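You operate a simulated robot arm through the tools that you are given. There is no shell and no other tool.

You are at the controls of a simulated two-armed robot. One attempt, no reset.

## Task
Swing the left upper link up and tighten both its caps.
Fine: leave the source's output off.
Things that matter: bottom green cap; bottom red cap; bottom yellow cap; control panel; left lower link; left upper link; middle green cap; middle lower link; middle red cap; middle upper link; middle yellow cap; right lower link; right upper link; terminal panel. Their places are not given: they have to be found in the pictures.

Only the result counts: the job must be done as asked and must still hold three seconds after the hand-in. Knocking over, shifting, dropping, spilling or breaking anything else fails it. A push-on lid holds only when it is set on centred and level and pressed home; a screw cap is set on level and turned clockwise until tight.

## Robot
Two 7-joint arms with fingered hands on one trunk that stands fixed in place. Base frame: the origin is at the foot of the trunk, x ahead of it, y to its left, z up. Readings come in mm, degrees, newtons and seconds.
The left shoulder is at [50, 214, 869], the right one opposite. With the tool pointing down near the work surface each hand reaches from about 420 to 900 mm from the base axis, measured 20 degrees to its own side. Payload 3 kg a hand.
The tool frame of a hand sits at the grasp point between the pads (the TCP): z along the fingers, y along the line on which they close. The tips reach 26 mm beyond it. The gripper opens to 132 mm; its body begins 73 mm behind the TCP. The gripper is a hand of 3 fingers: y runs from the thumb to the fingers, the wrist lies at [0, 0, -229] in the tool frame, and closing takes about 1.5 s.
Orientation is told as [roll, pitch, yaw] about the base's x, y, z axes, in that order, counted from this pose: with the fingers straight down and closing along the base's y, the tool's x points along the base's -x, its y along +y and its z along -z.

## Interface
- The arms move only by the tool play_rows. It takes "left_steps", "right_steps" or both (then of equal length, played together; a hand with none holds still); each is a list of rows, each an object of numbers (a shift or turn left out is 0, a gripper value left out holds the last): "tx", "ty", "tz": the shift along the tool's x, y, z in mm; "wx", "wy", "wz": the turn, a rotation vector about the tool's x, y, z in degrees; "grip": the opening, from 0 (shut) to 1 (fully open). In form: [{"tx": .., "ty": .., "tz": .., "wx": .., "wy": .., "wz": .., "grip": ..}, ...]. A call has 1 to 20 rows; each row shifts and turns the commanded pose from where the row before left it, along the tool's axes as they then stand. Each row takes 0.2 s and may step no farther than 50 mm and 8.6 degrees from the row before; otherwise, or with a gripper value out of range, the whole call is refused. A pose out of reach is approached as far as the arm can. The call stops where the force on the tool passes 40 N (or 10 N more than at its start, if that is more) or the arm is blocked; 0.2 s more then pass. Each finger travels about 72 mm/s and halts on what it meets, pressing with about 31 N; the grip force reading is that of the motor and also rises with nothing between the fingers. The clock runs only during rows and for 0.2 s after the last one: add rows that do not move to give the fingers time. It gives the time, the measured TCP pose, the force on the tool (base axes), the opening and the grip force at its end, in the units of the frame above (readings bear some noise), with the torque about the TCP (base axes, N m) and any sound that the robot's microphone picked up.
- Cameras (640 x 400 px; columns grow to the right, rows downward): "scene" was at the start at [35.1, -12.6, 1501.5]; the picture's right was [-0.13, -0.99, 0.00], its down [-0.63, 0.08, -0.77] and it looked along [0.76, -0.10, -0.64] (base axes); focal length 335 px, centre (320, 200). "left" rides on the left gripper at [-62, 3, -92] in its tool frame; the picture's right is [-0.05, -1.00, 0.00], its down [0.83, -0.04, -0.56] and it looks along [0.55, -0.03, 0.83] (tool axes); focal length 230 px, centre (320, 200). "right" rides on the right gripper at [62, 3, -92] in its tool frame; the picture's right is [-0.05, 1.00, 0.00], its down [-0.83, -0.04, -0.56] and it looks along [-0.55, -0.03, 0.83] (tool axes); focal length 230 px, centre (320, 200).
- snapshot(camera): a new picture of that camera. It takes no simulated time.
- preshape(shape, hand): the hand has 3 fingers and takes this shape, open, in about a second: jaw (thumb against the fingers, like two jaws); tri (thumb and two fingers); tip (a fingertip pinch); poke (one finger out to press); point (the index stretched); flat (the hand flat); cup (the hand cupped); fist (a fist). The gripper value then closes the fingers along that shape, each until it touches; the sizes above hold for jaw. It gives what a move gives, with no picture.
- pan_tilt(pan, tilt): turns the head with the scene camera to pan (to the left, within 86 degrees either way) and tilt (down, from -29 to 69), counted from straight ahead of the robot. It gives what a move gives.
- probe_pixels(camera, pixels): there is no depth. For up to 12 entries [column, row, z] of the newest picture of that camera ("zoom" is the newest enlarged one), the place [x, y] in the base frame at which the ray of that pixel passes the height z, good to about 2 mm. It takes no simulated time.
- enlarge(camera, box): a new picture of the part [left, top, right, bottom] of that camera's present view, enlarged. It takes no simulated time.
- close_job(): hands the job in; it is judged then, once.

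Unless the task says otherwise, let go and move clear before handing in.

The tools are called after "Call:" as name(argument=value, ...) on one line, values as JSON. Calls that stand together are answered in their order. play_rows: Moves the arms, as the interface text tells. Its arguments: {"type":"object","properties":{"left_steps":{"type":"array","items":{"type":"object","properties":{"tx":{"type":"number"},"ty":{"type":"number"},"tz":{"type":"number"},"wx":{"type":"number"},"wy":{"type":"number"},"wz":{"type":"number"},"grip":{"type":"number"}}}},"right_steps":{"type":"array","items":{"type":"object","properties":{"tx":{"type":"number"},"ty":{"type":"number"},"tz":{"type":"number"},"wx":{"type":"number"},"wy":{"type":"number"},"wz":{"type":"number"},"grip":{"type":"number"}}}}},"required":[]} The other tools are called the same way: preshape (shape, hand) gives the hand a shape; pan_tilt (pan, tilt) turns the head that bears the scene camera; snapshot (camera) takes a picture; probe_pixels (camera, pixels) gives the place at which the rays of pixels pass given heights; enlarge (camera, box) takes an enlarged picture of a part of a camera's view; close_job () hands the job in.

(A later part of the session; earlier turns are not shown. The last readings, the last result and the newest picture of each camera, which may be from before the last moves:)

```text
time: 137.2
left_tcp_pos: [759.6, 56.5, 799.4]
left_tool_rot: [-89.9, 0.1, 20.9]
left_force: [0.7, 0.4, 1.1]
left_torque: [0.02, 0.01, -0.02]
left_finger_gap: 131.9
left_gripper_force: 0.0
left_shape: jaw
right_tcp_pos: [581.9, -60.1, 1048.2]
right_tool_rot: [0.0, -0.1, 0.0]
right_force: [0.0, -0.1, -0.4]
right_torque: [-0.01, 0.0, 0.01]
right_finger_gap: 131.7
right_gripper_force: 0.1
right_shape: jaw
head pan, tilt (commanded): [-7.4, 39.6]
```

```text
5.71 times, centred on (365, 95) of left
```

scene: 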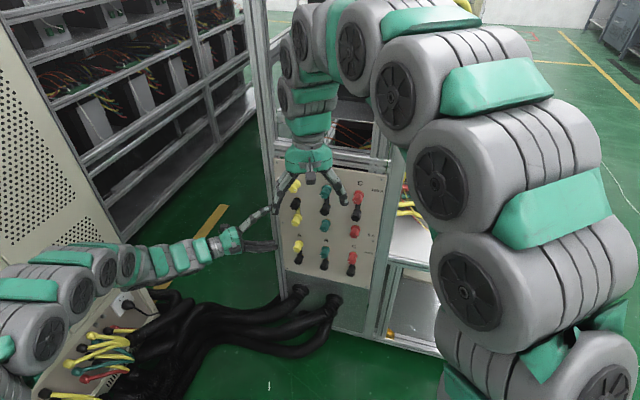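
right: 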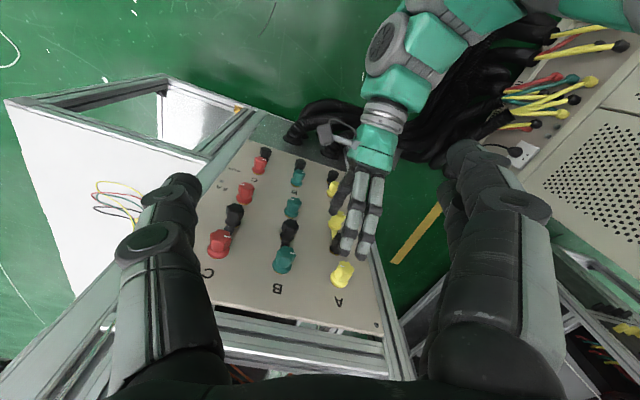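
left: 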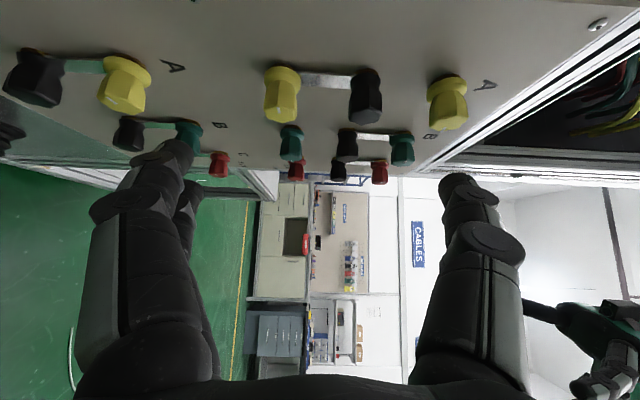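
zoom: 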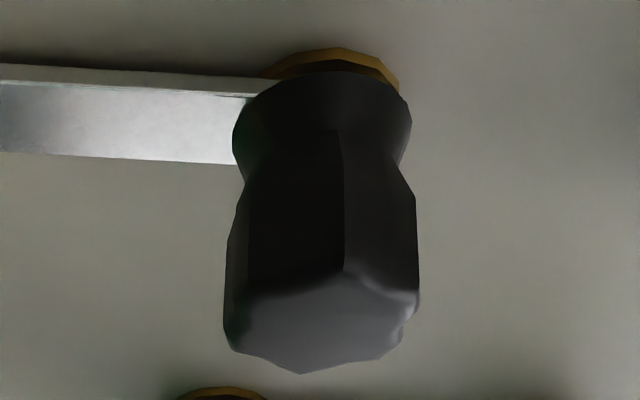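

All three black caps have the same hex orientation and look equally seated. I'll measure the gaps under top yellow, middle yellow and the tight top green more closely.

Call:
enlarge(camera="left", box=[425, 65, 470, 95])

Call:
enlarge(camera="left", box=[260, 60, 310, 95])

Call:
enlarge(camera="left", box=[385, 125, 420, 150])

Call:
enlarge(camera="left", box=[275, 115, 315, 150])

Call:
enlarge(camera="left", box=[345, 62, 390, 95])

```text
13.33 times, centred on (448, 80) of left
```

zoom: 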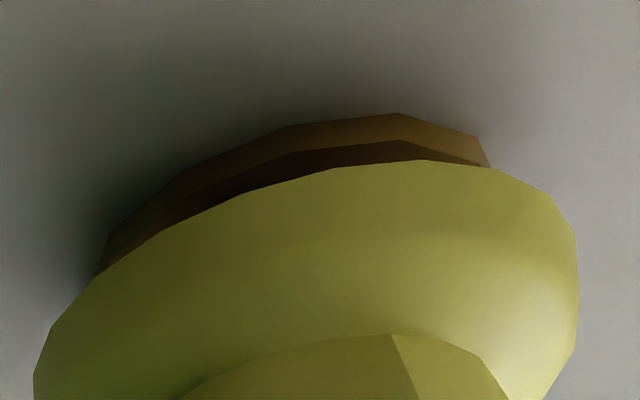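

```text
11.43 times, centred on (285, 78) of left
```

zoom: 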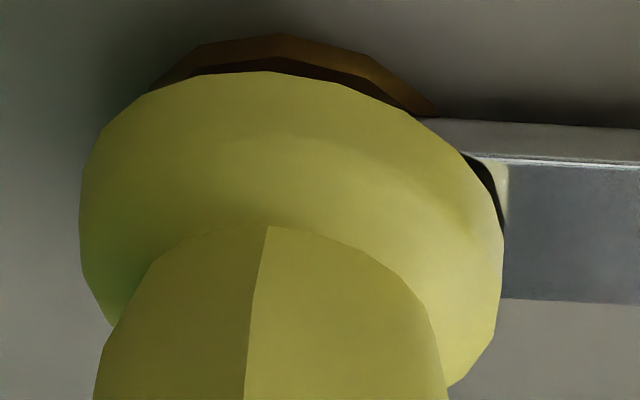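

```text
16.00 times, centred on (402, 138) of left
```

zoom: 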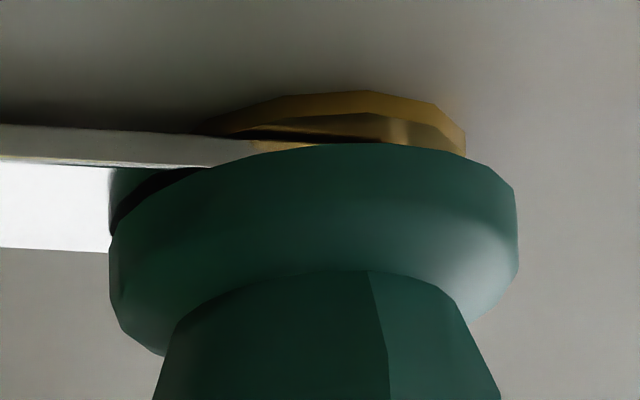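

```text
11.43 times, centred on (295, 132) of left
```

zoom: 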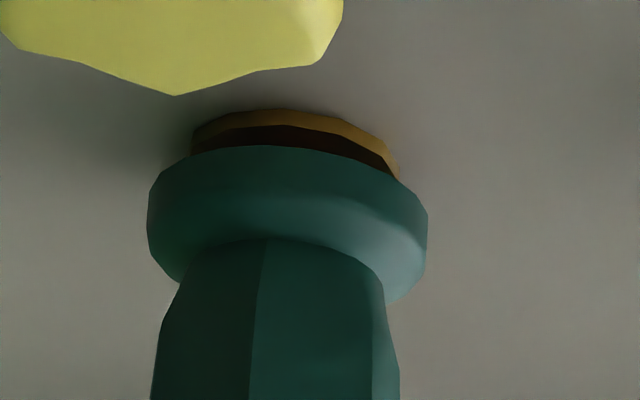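

```text
12.12 times, centred on (368, 78) of left
```

zoom: 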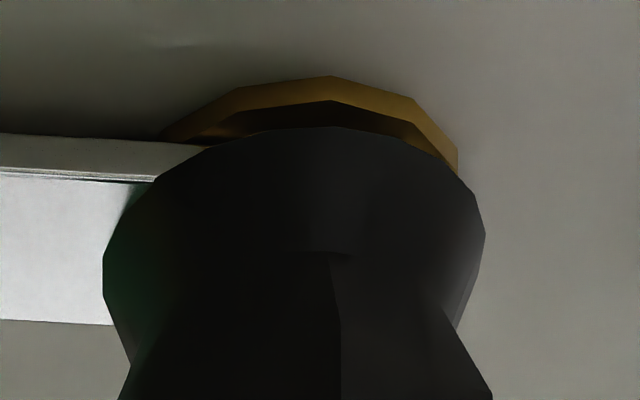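

Key finding: the tight-looking top green shows the same dark gap over its link as middle yellow does, so middle yellow may well still be holding the link, while the black knobs are all alike and fixed. So the sensible step is to loosen middle yellow properly by unscrewing and then test the link again. I'll bring the hand back, square it at +120° and go to middle yellow.

Call:
play_rows(left_steps=[{"wy": -7.75}, {"wy": -7.75}, {"wy": -7.75}, {"wy": -7.75}, {"wy": -7.75}, {"wy": -7.75}, {"wz": -8.4}, {"wz": -8.4}, {"wz": -8.4}, {"wz": -8.4}, {"wz": -8.4}, {"wz": -8.4}, {"wz": -8.4}, {"wz": -8.4}, {"wz": -8.4}, {"wz": -8.4}])

Call:
play_rows(left_steps=[{"wz": -8.4}, {"wz": -8.4}, {"wz": -8.4}, {"wz": -8.4}, {"wz": -8.4}, {"wz": -8.4}, {"wz": -8.4}, {"wz": -7.2, "grip": 0.38}, {}])

```text
time: 140.6
left_tcp_pos: [758.4, 54.9, 799.3]
left_tool_rot: [-88.5, 84.1, 69.0]
left_force: [0.6, 0.4, 0.8]
left_torque: [0.01, -0.01, 0.02]
left_finger_gap: 131.9
left_gripper_force: 0.1
left_shape: jaw
right_tcp_pos: [583.4, -60.1, 1049.2]
right_tool_rot: [0.0, 0.0, 0.0]
right_force: [0.0, 0.3, 0.4]
right_torque: [0.02, 0.0, 0.01]
right_finger_gap: 131.8
right_gripper_force: 0.0
right_shape: jaw
head pan, tilt (commanded): [-7.4, 39.6]
```

```text
time: 142.6
left_tcp_pos: [758.3, 55.0, 800.5]
left_tool_rot: [89.8, 30.0, -112.7]
left_force: [-0.1, 0.2, -0.1]
left_torque: [0.0, -0.01, 0.0]
left_finger_gap: 50.9
left_gripper_force: 0.1
left_shape: jaw
right_tcp_pos: [583.1, -58.8, 1048.7]
right_tool_rot: [0.0, 0.0, 0.0]
right_force: [0.3, -1.0, -0.5]
right_torque: [0.0, 0.0, 0.01]
right_finger_gap: 131.7
right_gripper_force: 0.0
right_shape: jaw
head pan, tilt (commanded): [-7.4, 39.6]
```

Call:
play_rows(left_steps=[{"tx": -34.5}, {"tx": -34.4}, {"tz": 20}, {"tz": 18}, {}])

Call:
enlarge(camera="left", box=[250, 100, 390, 220])

```text
time: 143.8
left_tcp_pos: [770.9, -13.1, 765.6]
left_tool_rot: [89.9, 30.0, -112.7]
left_force: [-0.4, -1.0, -0.1]
left_torque: [-0.02, 0.0, -0.01]
left_finger_gap: 50.7
left_gripper_force: 0.1
left_shape: jaw
right_tcp_pos: [582.6, -59.0, 1048.8]
right_tool_rot: [0.0, 0.0, 0.0]
right_force: [0.7, -0.6, -0.5]
right_torque: [0.0, -0.05, 0.04]
right_finger_gap: 131.9
right_gripper_force: 0.0
right_shape: jaw
head pan, tilt (commanded): [-7.4, 39.6]
```

```text
3.33 times, centred on (320, 160) of left
```

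zoom: 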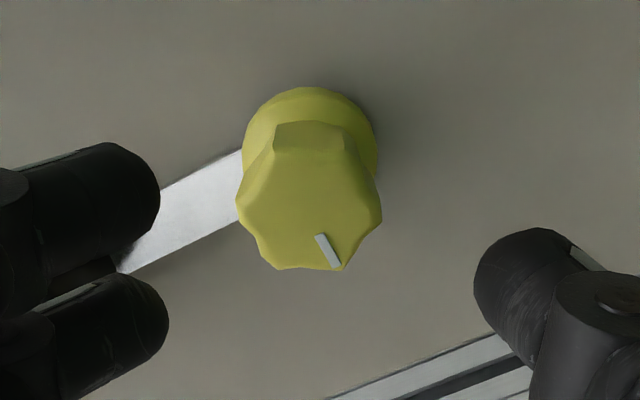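

Call:
play_rows(left_steps=[{"tx": -1.5, "ty": 1.6, "tz": 12}, {"tz": 12}, {"tz": 9}, {"grip": 0}, {}, {}, {}, {}])

Call:
enlarge(camera="left", box=[270, 130, 370, 235])

Call:
play_rows(left_steps=[{"wz": -5}, {"wz": -5}, {"wz": -5}])

Call:
play_rows(left_steps=[{"wz": -7}, {"wz": -7}, {"wz": -7}, {"wz": -7}, {"wz": -7}, {"wz": -7}, {"wz": -7}, {"wz": -7}, {"wz": -7}, {"wz": -7}, {"wz": -7}, {"wz": -7}])

Call:
enlarge(camera="left", box=[270, 130, 370, 235])

```text
time: 145.6
left_tcp_pos: [800.1, -28.5, 766.7]
left_tool_rot: [89.9, 29.9, -112.6]
left_force: [10.3, -4.0, 0.7]
left_torque: [-0.06, -0.05, -0.01]
left_finger_gap: 13.4
left_gripper_force: 31.0
left_shape: jaw
right_tcp_pos: [583.4, -59.2, 1048.2]
right_tool_rot: [0.0, 0.0, 0.1]
right_force: [0.7, 0.2, -0.5]
right_torque: [-0.04, 0.0, 0.02]
right_finger_gap: 131.8
right_gripper_force: 0.1
right_shape: jaw
head pan, tilt (commanded): [-7.4, 39.6]
```

```text
3.81 times, centred on (320, 182) of left
```

zoom: 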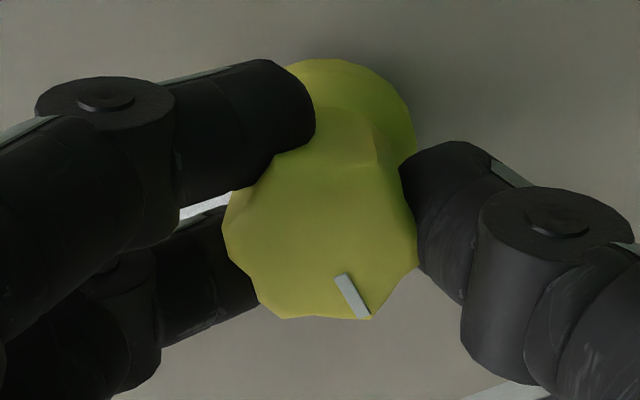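

```text
time: 146.4
left_tcp_pos: [800.5, -28.8, 766.5]
left_tool_rot: [89.9, 14.8, -112.6]
left_force: [4.4, -3.7, 6.8]
left_torque: [-0.07, -0.19, -0.03]
left_finger_gap: 12.6
left_gripper_force: 31.2
left_shape: jaw
right_tcp_pos: [584.6, -59.0, 1049.5]
right_tool_rot: [0.0, -0.1, -0.1]
right_force: [0.9, 0.7, -0.3]
right_torque: [0.01, 0.01, 0.0]
right_finger_gap: 132.0
right_gripper_force: 0.1
right_shape: jaw
head pan, tilt (commanded): [-7.4, 39.6]
```

```text
time: 149.0
left_tcp_pos: [800.1, -29.0, 768.8]
left_tool_rot: [90.1, -69.2, -112.7]
left_force: [-1.3, -2.4, 30.9]
left_torque: [-0.13, -0.57, 0.02]
left_finger_gap: 12.3
left_gripper_force: 31.1
left_shape: jaw
right_tcp_pos: [582.6, -59.2, 1048.3]
right_tool_rot: [0.0, 0.0, 0.1]
right_force: [-0.6, -0.2, 0.1]
right_torque: [-0.03, 0.0, -0.02]
right_finger_gap: 131.9
right_gripper_force: 0.0
right_shape: jaw
head pan, tilt (commanded): [-7.4, 39.6]
```

```text
3.81 times, centred on (320, 182) of left
```

zoom: 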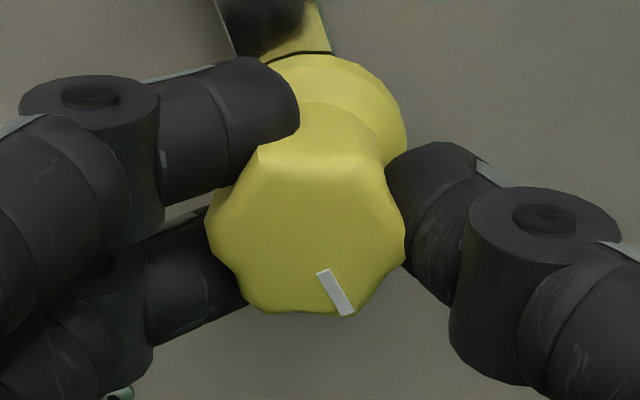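

The mark stayed fixed in the tool's view through about 99°, so middle yellow is unscrewing with the hand. The sideways force shows I'm slightly off its axis, so I'll release, wind the wrist back while open, and check position before the next stroke.

Call:
play_rows(left_steps=[{"grip": 0.38}, {}, {}, {}])

Call:
enlarge(camera="left", box=[250, 120, 390, 240])

```text
time: 150.0
left_tcp_pos: [800.3, -28.9, 765.5]
left_tool_rot: [89.5, -69.1, -112.1]
left_force: [0.6, -0.2, 0.4]
left_torque: [-0.01, 0.02, 0.01]
left_finger_gap: 49.5
left_gripper_force: 0.1
left_shape: jaw
right_tcp_pos: [583.9, -59.3, 1048.7]
right_tool_rot: [0.0, 0.0, 0.0]
right_force: [0.5, -0.1, -0.2]
right_torque: [0.03, -0.01, 0.01]
right_finger_gap: 131.9
right_gripper_force: 0.0
right_shape: jaw
head pan, tilt (commanded): [-7.4, 39.6]
```

```text
3.33 times, centred on (320, 180) of left
```

zoom: 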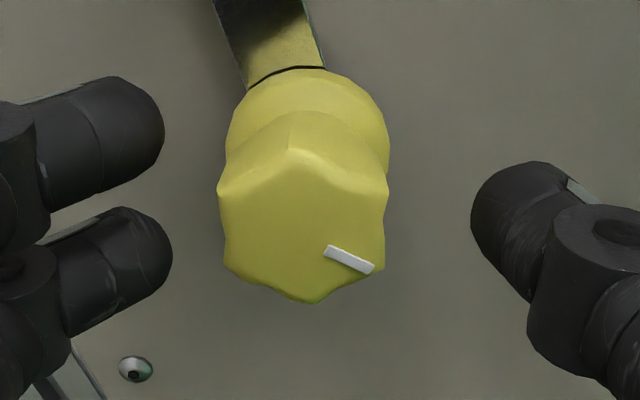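

On release the cap spun a further 30° or so loose by itself, about 134° in all by its mark; it turns freely. I'll shift slightly toward its true axis, wind back 90° with the fingers open, and take another stroke.

Call:
play_rows(left_steps=[{"tx": -1.1, "ty": 1.3}, {"wz": 8.2}, {"wz": 8.2}, {"wz": 8.2}, {"wz": 8.2}, {"wz": 8.2}, {"wz": 8.2}, {"wz": 8.2}, {"wz": 8.2}, {"wz": 8.2}, {"wz": 8.2}, {"wz": 8.0}, {"grip": 0}, {}, {}, {}, {}])

Call:
enlarge(camera="left", box=[270, 130, 370, 235])

```text
time: 153.6
left_tcp_pos: [800.5, -27.8, 768.6]
left_tool_rot: [89.9, 21.1, -112.5]
left_force: [7.8, -3.8, -0.4]
left_torque: [0.01, -0.01, 0.02]
left_finger_gap: 13.4
left_gripper_force: 31.1
left_shape: jaw
right_tcp_pos: [583.3, -59.4, 1048.5]
right_tool_rot: [0.0, 0.1, -0.1]
right_force: [-0.8, 0.8, 0.2]
right_torque: [0.02, 0.01, 0.0]
right_finger_gap: 132.3
right_gripper_force: 0.1
right_shape: jaw
head pan, tilt (commanded): [-7.4, 39.6]
```

```text
3.81 times, centred on (320, 182) of left
```

zoom: 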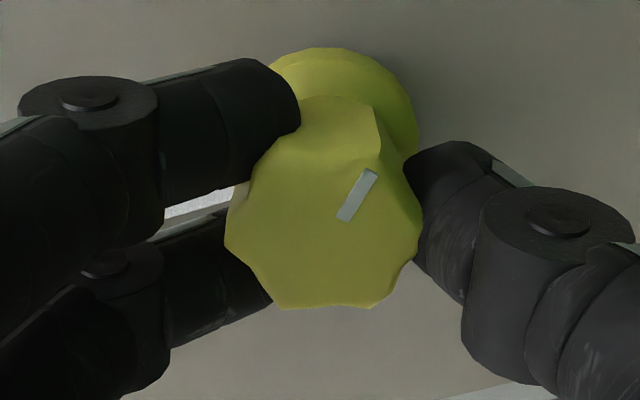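

Call:
play_rows(left_steps=[{"wz": -8}, {"wz": -8}, {"wz": -8}, {"wz": -8}, {"wz": -8}, {"wz": -8}, {"wz": -8}, {"wz": -8}, {"wz": -8}, {"wz": -8}, {"wz": -8}, {"wz": -8}, {"wz": -8}, {}])

Call:
enlarge(camera="left", box=[250, 120, 390, 240])

```text
time: 156.6
left_tcp_pos: [800.2, -29.5, 770.3]
left_tool_rot: [91.8, -83.1, -114.5]
left_force: [1.4, -2.9, 38.0]
left_torque: [0.27, -0.73, 0.01]
left_finger_gap: 12.3
left_gripper_force: 30.9
left_shape: jaw
right_tcp_pos: [582.0, -59.6, 1049.3]
right_tool_rot: [0.0, 0.0, 0.0]
right_force: [-0.7, -0.2, 0.1]
right_torque: [0.03, -0.02, -0.01]
right_finger_gap: 131.7
right_gripper_force: 0.1
right_shape: jaw
head pan, tilt (commanded): [-7.4, 39.6]
```

```text
3.33 times, centred on (320, 180) of left
```

zoom: 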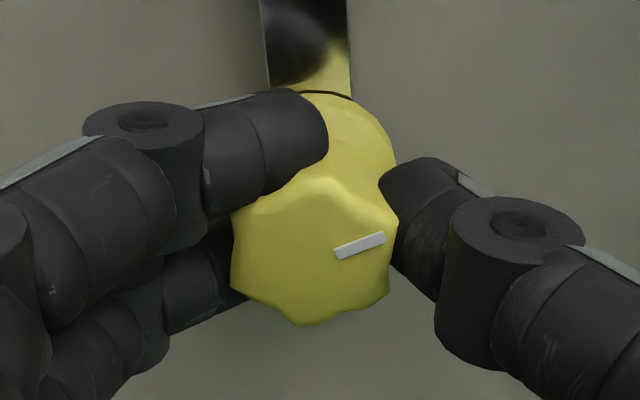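

The cap followed for another 60° or so and then resisted at about 0.5 N·m; its mark now points right, about 193° looser than at the start. I'll release, back off, and look at the gap over the link.

Call:
play_rows(left_steps=[{"grip": 0.38}, {}, {}, {"tz": -20}, {"tz": -20}, {"tz": -20}, {}])

Call:
enlarge(camera="left", box=[250, 60, 390, 190])

Call:
enlarge(camera="right", box=[330, 190, 400, 260])

```text
time: 158.2
left_tcp_pos: [745.0, -5.0, 767.1]
left_tool_rot: [88.9, -83.0, -111.4]
left_force: [-0.3, -0.5, -0.3]
left_torque: [0.02, 0.01, 0.02]
left_finger_gap: 49.9
left_gripper_force: 0.0
left_shape: jaw
right_tcp_pos: [582.9, -60.5, 1049.0]
right_tool_rot: [0.0, -0.1, 0.0]
right_force: [-0.4, 0.5, 0.2]
right_torque: [-0.01, 0.01, 0.0]
right_finger_gap: 132.1
right_gripper_force: 0.0
right_shape: jaw
head pan, tilt (commanded): [-7.4, 39.6]
```

```text
3.08 times, centred on (320, 125) of left
```

zoom: 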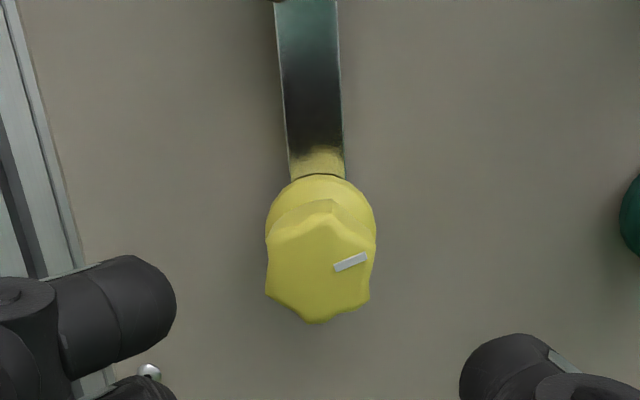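

```text
5.71 times, centred on (365, 225) of right
```

zoom: 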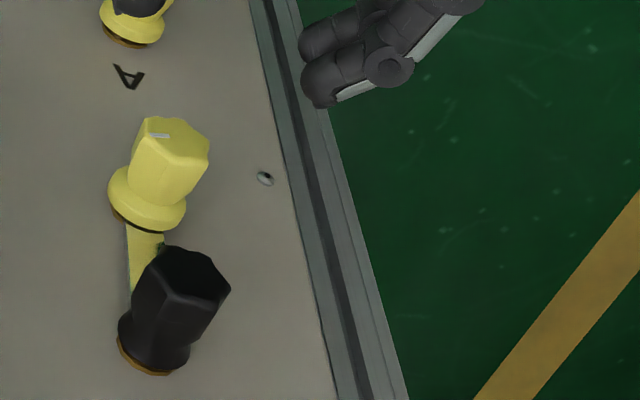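

The middle yellow mark now points right like the other open posts, so it went from its tight mark (left) to its loosest; the link should now only meet the black pivot. I'll set up the thumb push again, on the right of the link pushing left.

Call:
play_rows(left_steps=[{"wz": 8.3, "grip": 1}, {"wz": 8.3}, {"wz": 8.3}, {"wz": 8.3}, {"wz": 8.3}, {"wz": 8.3}, {"wz": 8.3}, {"wz": 8.3}, {"wz": 8.3}, {"wz": 8.3}, {"tz": -10}, {}])

```text
time: 160.8
left_tcp_pos: [735.4, -1.7, 768.5]
left_tool_rot: [90.0, 0.0, -112.5]
left_force: [0.3, -0.4, 0.5]
left_torque: [0.0, 0.03, 0.0]
left_finger_gap: 131.8
left_gripper_force: 0.1
left_shape: jaw
right_tcp_pos: [583.0, -58.3, 1047.9]
right_tool_rot: [-0.1, 0.0, 0.0]
right_force: [0.6, 0.1, 0.1]
right_torque: [0.0, 0.01, 0.0]
right_finger_gap: 131.9
right_gripper_force: 0.1
right_shape: jaw
head pan, tilt (commanded): [-7.4, 39.6]
```

Call:
play_rows(left_steps=[{"tx": -12, "ty": 32}, {"tx": -12, "ty": 32}, {"ty": 30}, {"wx": -6}, {"wx": -6}, {"wx": -6}, {"tz": 15, "ty": -4.9}, {"tz": 15, "ty": -4.9}, {"tz": 15, "ty": -4.9}, {"tz": 10, "ty": -3.2}, {}])

Call:
enlarge(camera="left", box=[340, 100, 520, 240])

Call:
enlarge(camera="right", box=[325, 190, 395, 270])

```text
time: 163.2
left_tcp_pos: [780.6, -47.3, 860.8]
left_tool_rot: [107.8, -0.2, -112.5]
left_force: [-0.3, 0.0, 1.1]
left_torque: [0.02, -0.02, 0.0]
left_finger_gap: 131.8
left_gripper_force: 0.0
left_shape: jaw
right_tcp_pos: [583.2, -60.3, 1048.6]
right_tool_rot: [0.0, 0.0, 0.0]
right_force: [-0.5, -0.4, -0.6]
right_torque: [0.0, 0.02, -0.01]
right_finger_gap: 132.0
right_gripper_force: 0.2
right_shape: jaw
head pan, tilt (commanded): [-7.4, 39.6]
```

```text
2.86 times, centred on (430, 170) of left
```

zoom: 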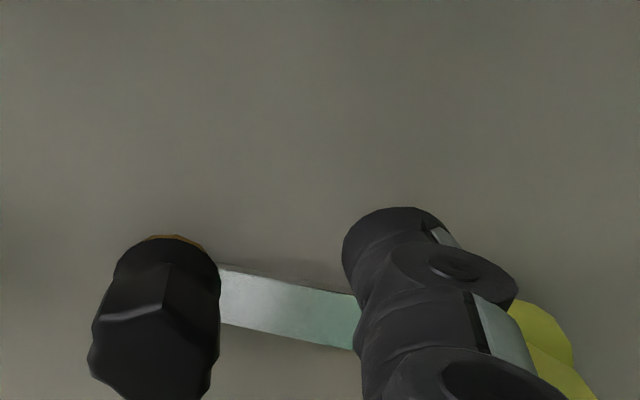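

```text
5.00 times, centred on (360, 230) of right
```

zoom: 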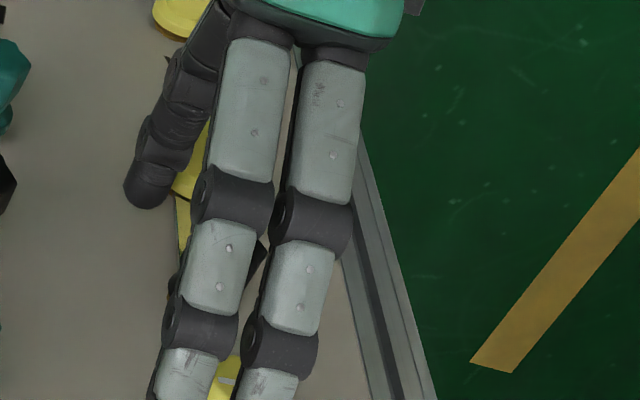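

Call:
play_rows(left_steps=[{"tz": 3, "ty": -1}, {"tz": 2, "ty": -0.6}, {"tz": 1.2, "ty": -0.4}, {"tx": 4}, {"tx": 4}, {"tx": 4}, {}])

Call:
play_rows(left_steps=[{"tx": 1}, {"tx": 1}, {"tx": 1}, {}])

Call:
play_rows(left_steps=[{"tx": 1}, {"tx": 1}, {}])

Call:
enlarge(camera="left", box=[340, 100, 520, 240])

```text
time: 164.8
left_tcp_pos: [791.8, -37.0, 859.9]
left_tool_rot: [107.8, 0.0, -112.6]
left_force: [-0.6, -0.6, 0.0]
left_torque: [-0.08, 0.02, -0.06]
left_finger_gap: 131.9
left_gripper_force: 0.0
left_shape: jaw
right_tcp_pos: [583.0, -59.6, 1048.7]
right_tool_rot: [0.0, 0.1, 0.0]
right_force: [-0.2, -0.5, 0.3]
right_torque: [-0.04, 0.0, 0.02]
right_finger_gap: 132.0
right_gripper_force: 0.0
right_shape: jaw
head pan, tilt (commanded): [-7.4, 39.6]
```

```text
time: 165.8
left_tcp_pos: [791.5, -34.5, 860.5]
left_tool_rot: [107.8, 0.1, -112.8]
left_force: [-10.3, -13.1, 1.0]
left_torque: [-0.94, 0.7, -0.71]
left_finger_gap: 132.1
left_gripper_force: 0.1
left_shape: jaw
right_tcp_pos: [582.7, -58.9, 1048.4]
right_tool_rot: [0.0, 0.0, 0.1]
right_force: [-0.2, -0.8, -0.3]
right_torque: [0.03, -0.01, -0.01]
right_finger_gap: 131.9
right_gripper_force: 0.0
right_shape: jaw
head pan, tilt (commanded): [-7.4, 39.6]
```

```text
time: 166.6
left_tcp_pos: [791.5, -36.2, 860.6]
left_tool_rot: [107.8, -0.1, -113.0]
left_force: [-18.6, -26.9, -0.5]
left_torque: [-1.96, 1.26, -1.42]
left_finger_gap: 131.8
left_gripper_force: 0.1
left_shape: jaw
right_tcp_pos: [581.7, -60.2, 1049.5]
right_tool_rot: [-0.1, 0.0, -0.1]
right_force: [0.0, 0.7, 0.4]
right_torque: [-0.02, 0.0, -0.05]
right_finger_gap: 131.6
right_gripper_force: 0.0
right_shape: jaw
head pan, tilt (commanded): [-7.4, 39.6]
```

```text
2.86 times, centred on (430, 170) of left
```

zoom: 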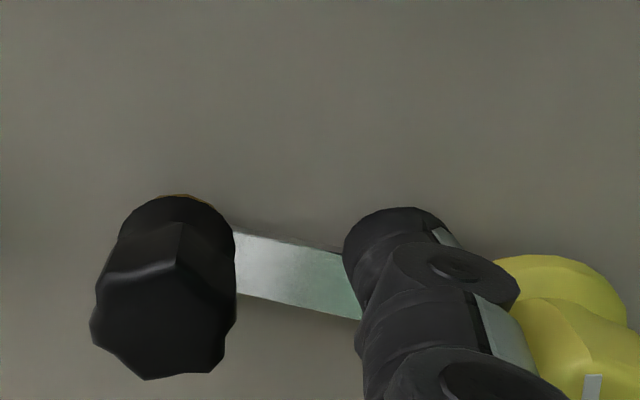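

The link still holds at 32 N with middle yellow loosened, so either middle yellow must come out further or the black pivot must give. I'll withdraw and first see whether middle yellow really is at its end stop or will unscrew further with a better-aligned grip.

Call:
play_rows(left_steps=[{"tx": -5}, {"tz": -14, "ty": 4.6}, {"tz": -15, "ty": 4.6}, {"tz": -15, "ty": 4.6}, {"wx": 6, "grip": 0.38}, {"wx": 6}, {"wx": 6}, {"wz": 8.5}, {"wz": 8.5}, {}])

```text
time: 168.8
left_tcp_pos: [748.8, -18.9, 860.5]
left_tool_rot: [89.9, 17.0, -112.5]
left_force: [-0.3, 0.4, -0.1]
left_torque: [0.0, -0.02, 0.01]
left_finger_gap: 50.3
left_gripper_force: 0.0
left_shape: jaw
right_tcp_pos: [583.6, -59.7, 1048.8]
right_tool_rot: [0.0, -0.1, -0.1]
right_force: [-0.5, 0.3, -0.1]
right_torque: [0.03, 0.0, -0.01]
right_finger_gap: 132.0
right_gripper_force: 0.1
right_shape: jaw
head pan, tilt (commanded): [-7.4, 39.6]
```

Call:
play_rows(left_steps=[{"tx": -5.2, "ty": -30.8, "wy": -0.5}, {"tx": -5.2, "ty": -30.8}, {"tx": -5.2, "ty": -30.8}, {"tz": 12}, {"tz": 12}, {}])

Call:
enlarge(camera="left", box=[250, 100, 390, 220])

```text
time: 170.2
left_tcp_pos: [775.6, -17.2, 767.4]
left_tool_rot: [89.8, 17.0, -113.1]
left_force: [0.6, 0.4, -0.3]
left_torque: [0.0, 0.02, -0.01]
left_finger_gap: 50.3
left_gripper_force: 0.1
left_shape: jaw
right_tcp_pos: [582.8, -59.2, 1049.2]
right_tool_rot: [0.1, 0.0, 0.0]
right_force: [0.3, -0.6, -0.9]
right_torque: [0.01, 0.0, 0.0]
right_finger_gap: 131.8
right_gripper_force: 0.1
right_shape: jaw
head pan, tilt (commanded): [-7.4, 39.6]
```

```text
3.33 times, centred on (320, 160) of left
```

zoom: 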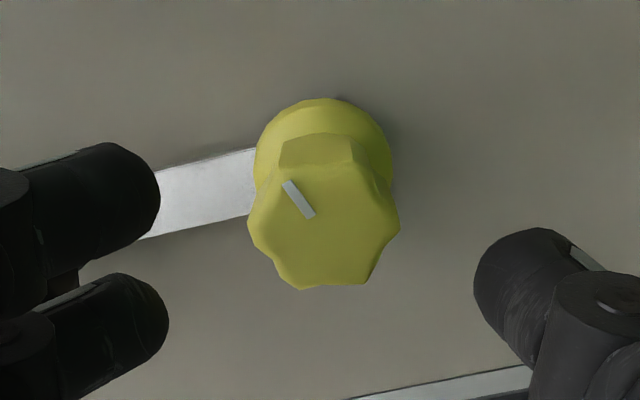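

Well aligned now, within half a millimetre. I'll go in, grip, and turn counter-clockwise in two parts, watching torque and the mark.

Call:
play_rows(left_steps=[{"tz": 10}, {"tz": 10}, {"tz": 7}, {"grip": 0}, {}, {}, {}, {}])

Call:
enlarge(camera="left", box=[270, 130, 370, 235])

Call:
play_rows(left_steps=[{"wz": -6}, {"wz": -6}, {"wz": -6}, {"wz": -6}, {"wz": -6}])

Call:
enlarge(camera="left", box=[270, 130, 370, 235])

```text
time: 172.0
left_tcp_pos: [799.0, -27.8, 769.1]
left_tool_rot: [89.8, 17.0, -113.1]
left_force: [10.7, -2.6, 0.3]
left_torque: [-0.03, -0.05, 0.0]
left_finger_gap: 13.9
left_gripper_force: 31.0
left_shape: jaw
right_tcp_pos: [583.6, -59.0, 1049.1]
right_tool_rot: [0.0, 0.0, 0.0]
right_force: [0.3, 0.6, -0.5]
right_torque: [0.0, 0.0, 0.01]
right_finger_gap: 131.8
right_gripper_force: 0.0
right_shape: jaw
head pan, tilt (commanded): [-7.4, 39.6]
```

```text
3.81 times, centred on (320, 182) of left
```

zoom: 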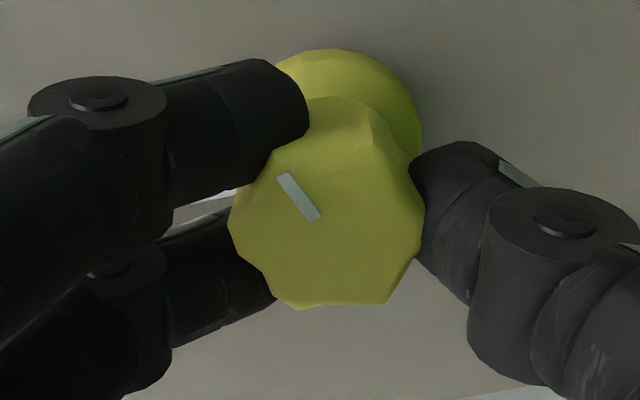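

```text
time: 173.2
left_tcp_pos: [798.5, -31.3, 766.9]
left_tool_rot: [89.7, -13.2, -113.1]
left_force: [-1.2, -10.6, 6.6]
left_torque: [0.16, -0.29, -0.07]
left_finger_gap: 12.7
left_gripper_force: 31.1
left_shape: jaw
right_tcp_pos: [582.1, -59.9, 1048.7]
right_tool_rot: [0.0, 0.0, -0.1]
right_force: [1.2, -0.6, -0.6]
right_torque: [-0.01, -0.01, 0.02]
right_finger_gap: 131.8
right_gripper_force: 0.0
right_shape: jaw
head pan, tilt (commanded): [-7.4, 39.6]
```

```text
3.81 times, centred on (320, 182) of left
```

zoom: 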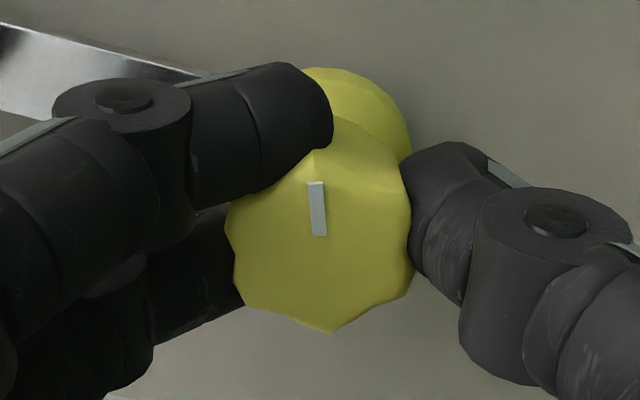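

Middle yellow is now at its loose end stop, about 205° counter-clockwise from where it started; the hand slips while the mark stays. To learn how a cap feels when tight, I'll turn it clockwise and find where its tight stop lies.

Call:
play_rows(left_steps=[{"wz": 6}, {"wz": 6}, {"wz": 6}, {"wz": 6}, {"wz": 6}, {"wz": 8}, {"wz": 8}, {"wz": 8}, {"wz": 8}, {"wz": 8}, {"wz": 8}, {"wz": 8}, {"wz": 8}, {"wz": 8}, {"wz": 8}, {"wz": 8}, {"wz": 8}, {"wz": 8}, {"wz": 8}])

Call:
enlarge(camera="left", box=[270, 130, 370, 235])

```text
time: 175.5
left_tcp_pos: [797.1, -29.0, 764.8]
left_tool_rot: [88.7, 61.9, -114.4]
left_force: [14.7, -11.3, -12.8]
left_torque: [0.04, 0.14, -0.14]
left_finger_gap: 12.2
left_gripper_force: 31.3
left_shape: jaw
right_tcp_pos: [583.5, -58.2, 1049.6]
right_tool_rot: [0.0, 0.0, 0.1]
right_force: [-0.5, 0.2, -0.3]
right_torque: [-0.01, 0.04, -0.03]
right_finger_gap: 132.0
right_gripper_force: 0.1
right_shape: jaw
head pan, tilt (commanded): [-7.4, 39.6]
stopped in row 11 (left hand): the force on the tool passed its limit at 41 N (the readings are from after the stop); the commanded pose is now the measured one
```

```text
3.81 times, centred on (320, 182) of left
```

zoom: 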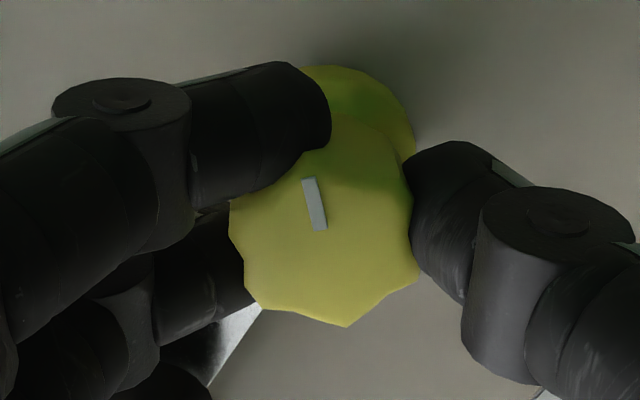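

The lateral limit stopped the turn because the hand had drifted about 3.5 mm off the cap axis; the mark shows the cap followed by about 67° clockwise. I'll re-centre on the axis and continue.

Call:
play_rows(left_steps=[{"tx": 1.8, "ty": -0.5}, {"tx": 1.7, "ty": -0.5}, {}])

Call:
play_rows(left_steps=[{"wz": 7}, {"wz": 7}, {"wz": 7}, {"wz": 7}])

Call:
enlarge(camera="left", box=[270, 130, 370, 235])

```text
time: 176.5
left_tcp_pos: [797.4, -28.1, 763.5]
left_tool_rot: [88.1, 61.9, -115.2]
left_force: [12.9, -12.1, -11.3]
left_torque: [0.0, 0.05, -0.16]
left_finger_gap: 11.9
left_gripper_force: 31.4
left_shape: jaw
right_tcp_pos: [583.1, -58.7, 1049.8]
right_tool_rot: [-0.1, -0.1, 0.0]
right_force: [0.3, 0.0, -1.1]
right_torque: [0.0, -0.02, 0.01]
right_finger_gap: 131.9
right_gripper_force: 0.0
right_shape: jaw
head pan, tilt (commanded): [-7.4, 39.6]
stopped in row 3 (left hand): the force on the tool passed its limit at 41 N (the readings are from after the stop); the commanded pose is now the measured one
```

```text
time: 177.5
left_tcp_pos: [799.5, -27.7, 763.9]
left_tool_rot: [3.6, 89.0, 160.4]
left_force: [17.2, -7.8, -24.8]
left_torque: [0.11, 0.34, -0.13]
left_finger_gap: 11.9
left_gripper_force: 31.0
left_shape: jaw
right_tcp_pos: [583.3, -59.3, 1048.6]
right_tool_rot: [0.0, 0.0, -0.1]
right_force: [-0.8, 0.1, 0.4]
right_torque: [0.0, -0.02, 0.0]
right_finger_gap: 131.8
right_gripper_force: 0.0
right_shape: jaw
head pan, tilt (commanded): [-7.4, 39.6]
```

```text
3.81 times, centred on (320, 182) of left
```

zoom: 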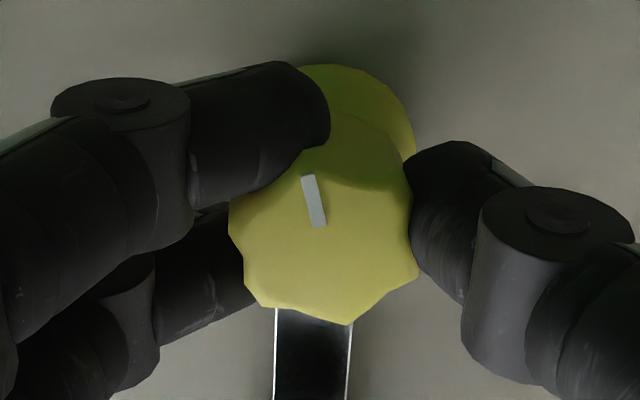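

The force pattern came from the hex sitting crooked between the fingers rather than from misalignment, and the cap is now about 104° from its starting mark. I'll open, wind back to +76° where a vertex falls squarely between the fingers, and re-centre.

Call:
play_rows(left_steps=[{"grip": 0.38}, {}, {}, {"wz": -8}, {"wz": -8}, {"wz": -8}, {"wz": -8}, {"wz": -8}, {"wz": -8}, {"wz": -8}, {"wz": -8}, {"wz": -8}, {"wz": -8}, {"wz": -8}, {"wz": -8}, {"wz": -8}, {}])

Call:
enlarge(camera="left", box=[250, 120, 390, 240])

```text
time: 181.1
left_tcp_pos: [799.1, -27.6, 766.1]
left_tool_rot: [89.1, -14.3, -113.1]
left_force: [-0.1, 0.0, 0.0]
left_torque: [0.0, -0.02, -0.02]
left_finger_gap: 49.5
left_gripper_force: 0.1
left_shape: jaw
right_tcp_pos: [583.2, -58.6, 1049.2]
right_tool_rot: [0.0, 0.0, 0.0]
right_force: [-0.3, -0.2, -0.5]
right_torque: [0.01, 0.0, -0.01]
right_finger_gap: 131.9
right_gripper_force: 0.1
right_shape: jaw
head pan, tilt (commanded): [-7.4, 39.6]
```

```text
3.33 times, centred on (320, 180) of left
```

zoom: 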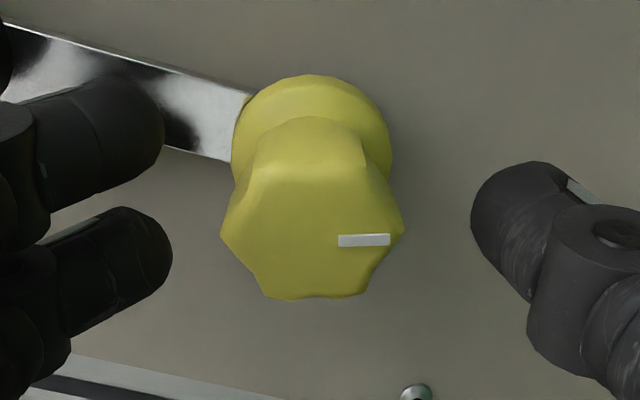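

Hex squarely aligned now, mark at 104° loose. I'll grip and turn clockwise in stages, watching for the tight stop.

Call:
play_rows(left_steps=[{"ty": 1.2, "tx": -0.4}, {"grip": 0}, {}, {}, {}, {}, {"wz": 8}, {"wz": 8}, {"wz": 8}, {"wz": 8}, {"wz": 8}, {"wz": 8}])

Call:
play_rows(left_steps=[{"wz": 6}, {"wz": 6}, {"wz": 6}, {"wz": 6}, {"wz": 6}])

Call:
enlarge(camera="left", box=[270, 130, 370, 235])

```text
time: 183.7
left_tcp_pos: [798.9, -27.8, 766.9]
left_tool_rot: [89.0, 33.9, -113.7]
left_force: [11.7, 0.7, 1.1]
left_torque: [-0.03, -0.05, 0.06]
left_finger_gap: 13.8
left_gripper_force: 31.2
left_shape: jaw
right_tcp_pos: [583.9, -59.3, 1049.2]
right_tool_rot: [0.1, 0.0, -0.1]
right_force: [-0.3, -0.2, 0.2]
right_torque: [0.02, 0.01, 0.01]
right_finger_gap: 131.9
right_gripper_force: 0.1
right_shape: jaw
head pan, tilt (commanded): [-7.4, 39.6]
```

```text
time: 184.9
left_tcp_pos: [798.9, -27.3, 765.8]
left_tool_rot: [88.0, 64.0, -115.2]
left_force: [17.2, 0.4, 2.1]
left_torque: [-0.02, -0.03, 0.11]
left_finger_gap: 13.6
left_gripper_force: 30.9
left_shape: jaw
right_tcp_pos: [582.7, -59.2, 1048.2]
right_tool_rot: [-0.1, -0.1, -0.1]
right_force: [-0.8, 0.5, -0.6]
right_torque: [0.04, 0.02, -0.01]
right_finger_gap: 131.7
right_gripper_force: 0.0
right_shape: jaw
head pan, tilt (commanded): [-7.4, 39.6]
```

```text
3.81 times, centred on (320, 182) of left
```

zoom: 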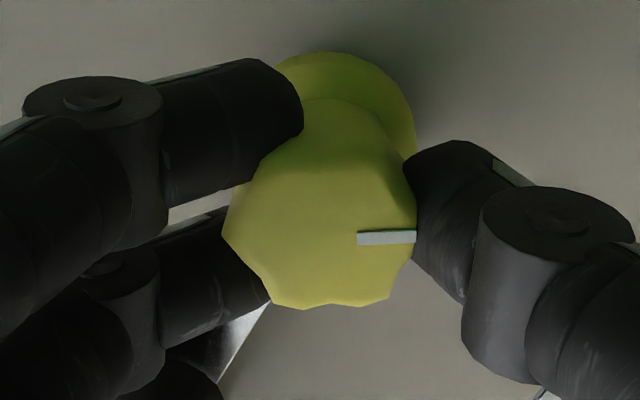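

The cap follows smoothly, with about 26° left to its starting mark. I'll ease in 1 mm axially and continue in small steps, watching torque.

Call:
play_rows(left_steps=[{"tz": 0.8}, {"wz": 5}, {"wz": 5}, {"wz": 5}, {"wz": 5}])

Call:
play_rows(left_steps=[{"wz": 4}, {"wz": 4}, {"wz": 4}])

Call:
enlarge(camera="left", box=[270, 130, 370, 235])

```text
time: 186.1
left_tcp_pos: [798.7, -26.3, 767.2]
left_tool_rot: [81.3, 83.9, -121.9]
left_force: [11.9, 3.9, -3.8]
left_torque: [-0.01, 0.06, 0.13]
left_finger_gap: 13.6
left_gripper_force: 31.0
left_shape: jaw
right_tcp_pos: [583.0, -59.0, 1049.5]
right_tool_rot: [0.0, 0.0, 0.0]
right_force: [-1.0, -0.3, -0.3]
right_torque: [-0.03, 0.0, 0.04]
right_finger_gap: 131.9
right_gripper_force: 0.1
right_shape: jaw
head pan, tilt (commanded): [-7.4, 39.6]
```

```text
time: 186.9
left_tcp_pos: [799.3, -28.6, 765.8]
left_tool_rot: [-81.1, 84.0, 75.5]
left_force: [9.5, 4.7, -8.9]
left_torque: [0.0, 0.13, 0.24]
left_finger_gap: 13.3
left_gripper_force: 31.4
left_shape: jaw
right_tcp_pos: [583.4, -59.4, 1049.3]
right_tool_rot: [0.0, 0.0, 0.0]
right_force: [-0.2, 0.1, 0.6]
right_torque: [0.0, -0.03, -0.03]
right_finger_gap: 132.1
right_gripper_force: 0.1
right_shape: jaw
head pan, tilt (commanded): [-7.4, 39.6]
```

```text
3.81 times, centred on (320, 182) of left
```

zoom: 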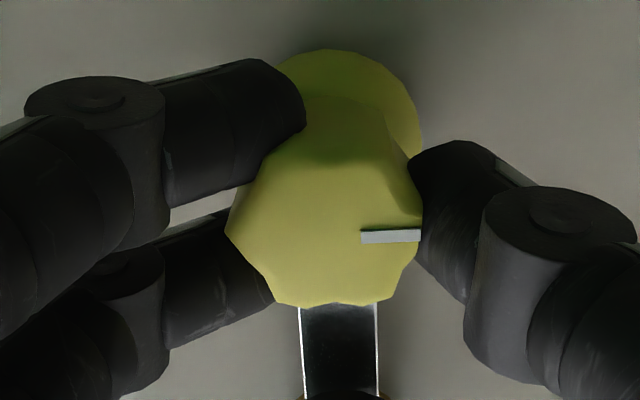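

Past the starting mark and still almost no torque, so middle yellow was indeed loose at the start and its tight stop lies further clockwise. I'll go on turning clockwise to find it.

Call:
play_rows(left_steps=[{"tz": 0.5, "tx": 0.5}, {"wz": 6}, {"wz": 6}, {"wz": 6}, {"wz": 6}, {"wz": 6}])

Call:
play_rows(left_steps=[{"wz": 6}, {"wz": 6}, {"wz": 6}, {"wz": 6}, {"wz": 6}])

Call:
enlarge(camera="left", box=[270, 130, 370, 235])

```text
time: 188.3
left_tcp_pos: [799.5, -30.5, 768.3]
left_tool_rot: [-88.8, 54.1, 67.6]
left_force: [3.0, 3.0, 1.2]
left_torque: [-0.3, 0.26, 0.09]
left_finger_gap: 13.0
left_gripper_force: 31.5
left_shape: jaw
right_tcp_pos: [583.8, -59.4, 1048.1]
right_tool_rot: [-0.1, 0.0, 0.1]
right_force: [-0.5, 0.1, 0.6]
right_torque: [0.0, 0.01, 0.0]
right_finger_gap: 131.8
right_gripper_force: 0.0
right_shape: jaw
head pan, tilt (commanded): [-7.4, 39.6]
```

```text
time: 189.5
left_tcp_pos: [800.6, -31.0, 768.4]
left_tool_rot: [-89.2, 24.0, 66.6]
left_force: [-0.4, -19.0, 11.8]
left_torque: [-0.32, 0.03, -0.21]
left_finger_gap: 11.8
left_gripper_force: 31.5
left_shape: jaw
right_tcp_pos: [583.5, -59.5, 1049.6]
right_tool_rot: [-0.1, 0.0, 0.0]
right_force: [0.7, 0.1, 0.2]
right_torque: [0.02, 0.01, 0.01]
right_finger_gap: 131.9
right_gripper_force: 0.0
right_shape: jaw
head pan, tilt (commanded): [-7.4, 39.6]
```

```text
3.81 times, centred on (320, 182) of left
```

zoom: 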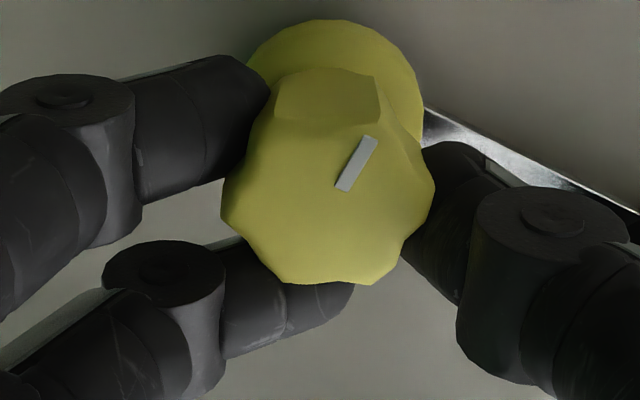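

The mark points left (174° in front view) and the hand slipped over one hex face at about 0.4 N·m, so the tight stop lies right at the mark-left position. So middle yellow began at or very near tight. Now I'll turn counter-clockwise to see how hard a tightened cap is to break loose.

Call:
play_rows(left_steps=[{"wz": -4}, {"wz": -4}, {"wz": -4}])

Call:
enlarge(camera="left", box=[270, 130, 370, 235])

Call:
play_rows(left_steps=[{"wz": -5}, {"wz": -5}, {"wz": -5}, {"wz": -5}])

Call:
enlarge(camera="left", box=[270, 130, 370, 235])

```text
time: 190.3
left_tcp_pos: [799.5, -32.0, 769.3]
left_tool_rot: [-89.2, 36.2, 66.9]
left_force: [-3.5, -25.6, 25.1]
left_torque: [-0.07, -0.29, -0.36]
left_finger_gap: 11.7
left_gripper_force: 31.3
left_shape: jaw
right_tcp_pos: [582.1, -58.9, 1049.5]
right_tool_rot: [0.0, -0.1, 0.0]
right_force: [-0.2, 0.2, -0.7]
right_torque: [-0.01, 0.01, -0.04]
right_finger_gap: 132.0
right_gripper_force: 0.1
right_shape: jaw
head pan, tilt (commanded): [-7.4, 39.6]
```

```text
3.81 times, centred on (320, 182) of left
```

zoom: 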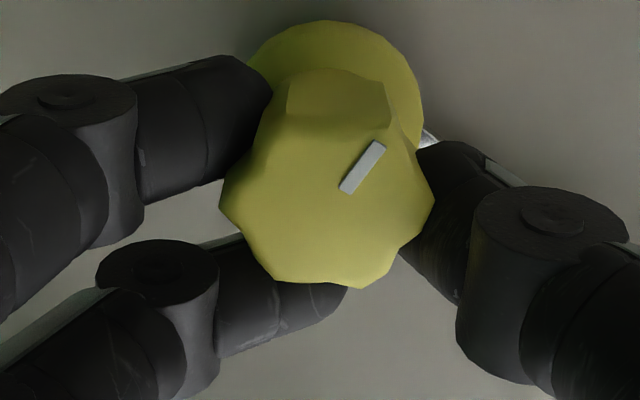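

```text
time: 190.9
left_tcp_pos: [800.6, -32.0, 770.9]
left_tool_rot: [-89.5, 46.5, 66.9]
left_force: [3.2, -11.8, 10.5]
left_torque: [0.03, 0.0, -0.15]
left_finger_gap: 11.8
left_gripper_force: 30.9
left_shape: jaw
right_tcp_pos: [583.6, -59.1, 1048.5]
right_tool_rot: [-0.1, -0.1, 0.1]
right_force: [-0.6, 1.0, 0.0]
right_torque: [-0.02, 0.01, -0.02]
right_finger_gap: 131.9
right_gripper_force: 0.1
right_shape: jaw
head pan, tilt (commanded): [-7.4, 39.6]
stopped in row 3 (left hand): the force on the tool passed its limit at 47 N (the readings are from after the stop); the commanded pose is now the measured one
```

```text
3.81 times, centred on (320, 182) of left
```

zoom: 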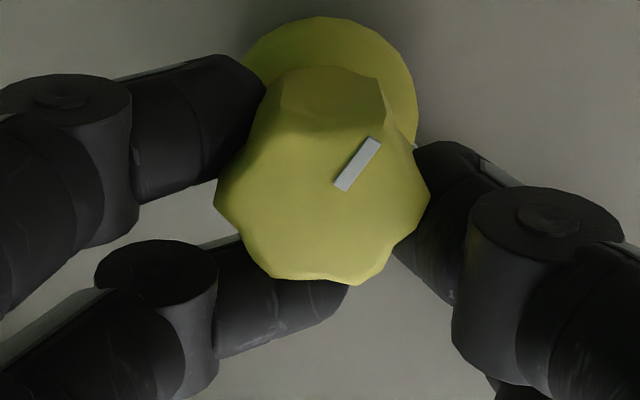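

A tightened cap breaks loose easily, so the black knobs, which resist 0.5 N·m both ways, must simply be fixed pivots. Reviewing my pushes, the torque data put the contact partly on the middle yellow cap itself, which blocked the thumb. So I'll loosen middle yellow again, then push the link higher up, nearer the black knob, clear of that cap. First I'll release and re-centre.

Call:
play_rows(left_steps=[{"grip": 0.38}, {}, {}, {}])

```text
time: 191.9
left_tcp_pos: [799.7, -30.2, 768.3]
left_tool_rot: [-89.1, 46.6, 67.2]
left_force: [0.0, -0.1, -0.5]
left_torque: [0.04, 0.03, -0.01]
left_finger_gap: 49.6
left_gripper_force: 0.0
left_shape: jaw
right_tcp_pos: [583.4, -59.6, 1049.7]
right_tool_rot: [0.1, -0.1, 0.0]
right_force: [-0.1, 0.7, -0.8]
right_torque: [0.01, 0.0, 0.02]
right_finger_gap: 132.1
right_gripper_force: 0.1
right_shape: jaw
head pan, tilt (commanded): [-7.4, 39.6]
```

Call:
play_rows(left_steps=[{"tx": -2.4, "ty": -1.1, "wz": -6}, {}, {"grip": 0}, {}, {}, {}, {}])

Call:
play_rows(left_steps=[{"wz": -8}, {"wz": -8}, {"wz": -8}, {"wz": -8}, {"wz": -8}, {"wz": -8}, {"wz": -8}, {"wz": -8}, {"wz": -8}])

Call:
enlarge(camera="left", box=[270, 130, 370, 235])

```text
time: 193.6
left_tcp_pos: [802.4, -27.6, 768.7]
left_tool_rot: [-89.1, 52.6, 67.3]
left_force: [7.5, -3.9, 0.3]
left_torque: [-0.02, 0.01, -0.01]
left_finger_gap: 13.1
left_gripper_force: 30.8
left_shape: jaw
right_tcp_pos: [583.9, -59.0, 1047.9]
right_tool_rot: [0.0, 0.0, 0.0]
right_force: [0.1, -0.5, 1.2]
right_torque: [-0.03, -0.03, -0.01]
right_finger_gap: 131.9
right_gripper_force: 0.0
right_shape: jaw
head pan, tilt (commanded): [-7.4, 39.6]
```

```text
time: 195.6
left_tcp_pos: [801.6, -27.5, 769.2]
left_tool_rot: [89.0, 55.2, -114.1]
left_force: [10.7, 5.2, -1.9]
left_torque: [0.05, -0.01, 0.1]
left_finger_gap: 13.1
left_gripper_force: 31.2
left_shape: jaw
right_tcp_pos: [584.0, -59.7, 1048.7]
right_tool_rot: [0.0, 0.0, 0.0]
right_force: [-0.2, 0.9, -0.4]
right_torque: [0.0, 0.02, 0.0]
right_finger_gap: 131.8
right_gripper_force: 0.1
right_shape: jaw
head pan, tilt (commanded): [-7.4, 39.6]
```

```text
3.81 times, centred on (320, 182) of left
```

zoom: 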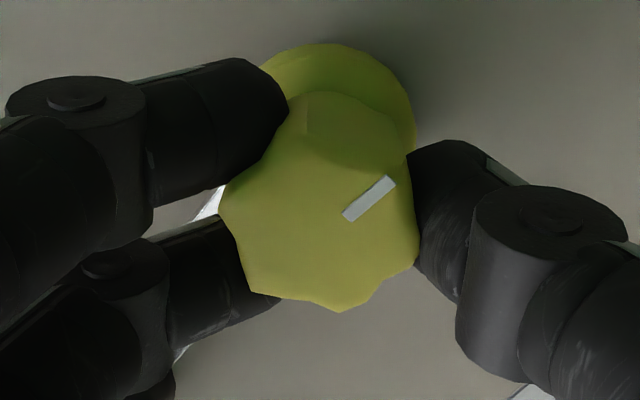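

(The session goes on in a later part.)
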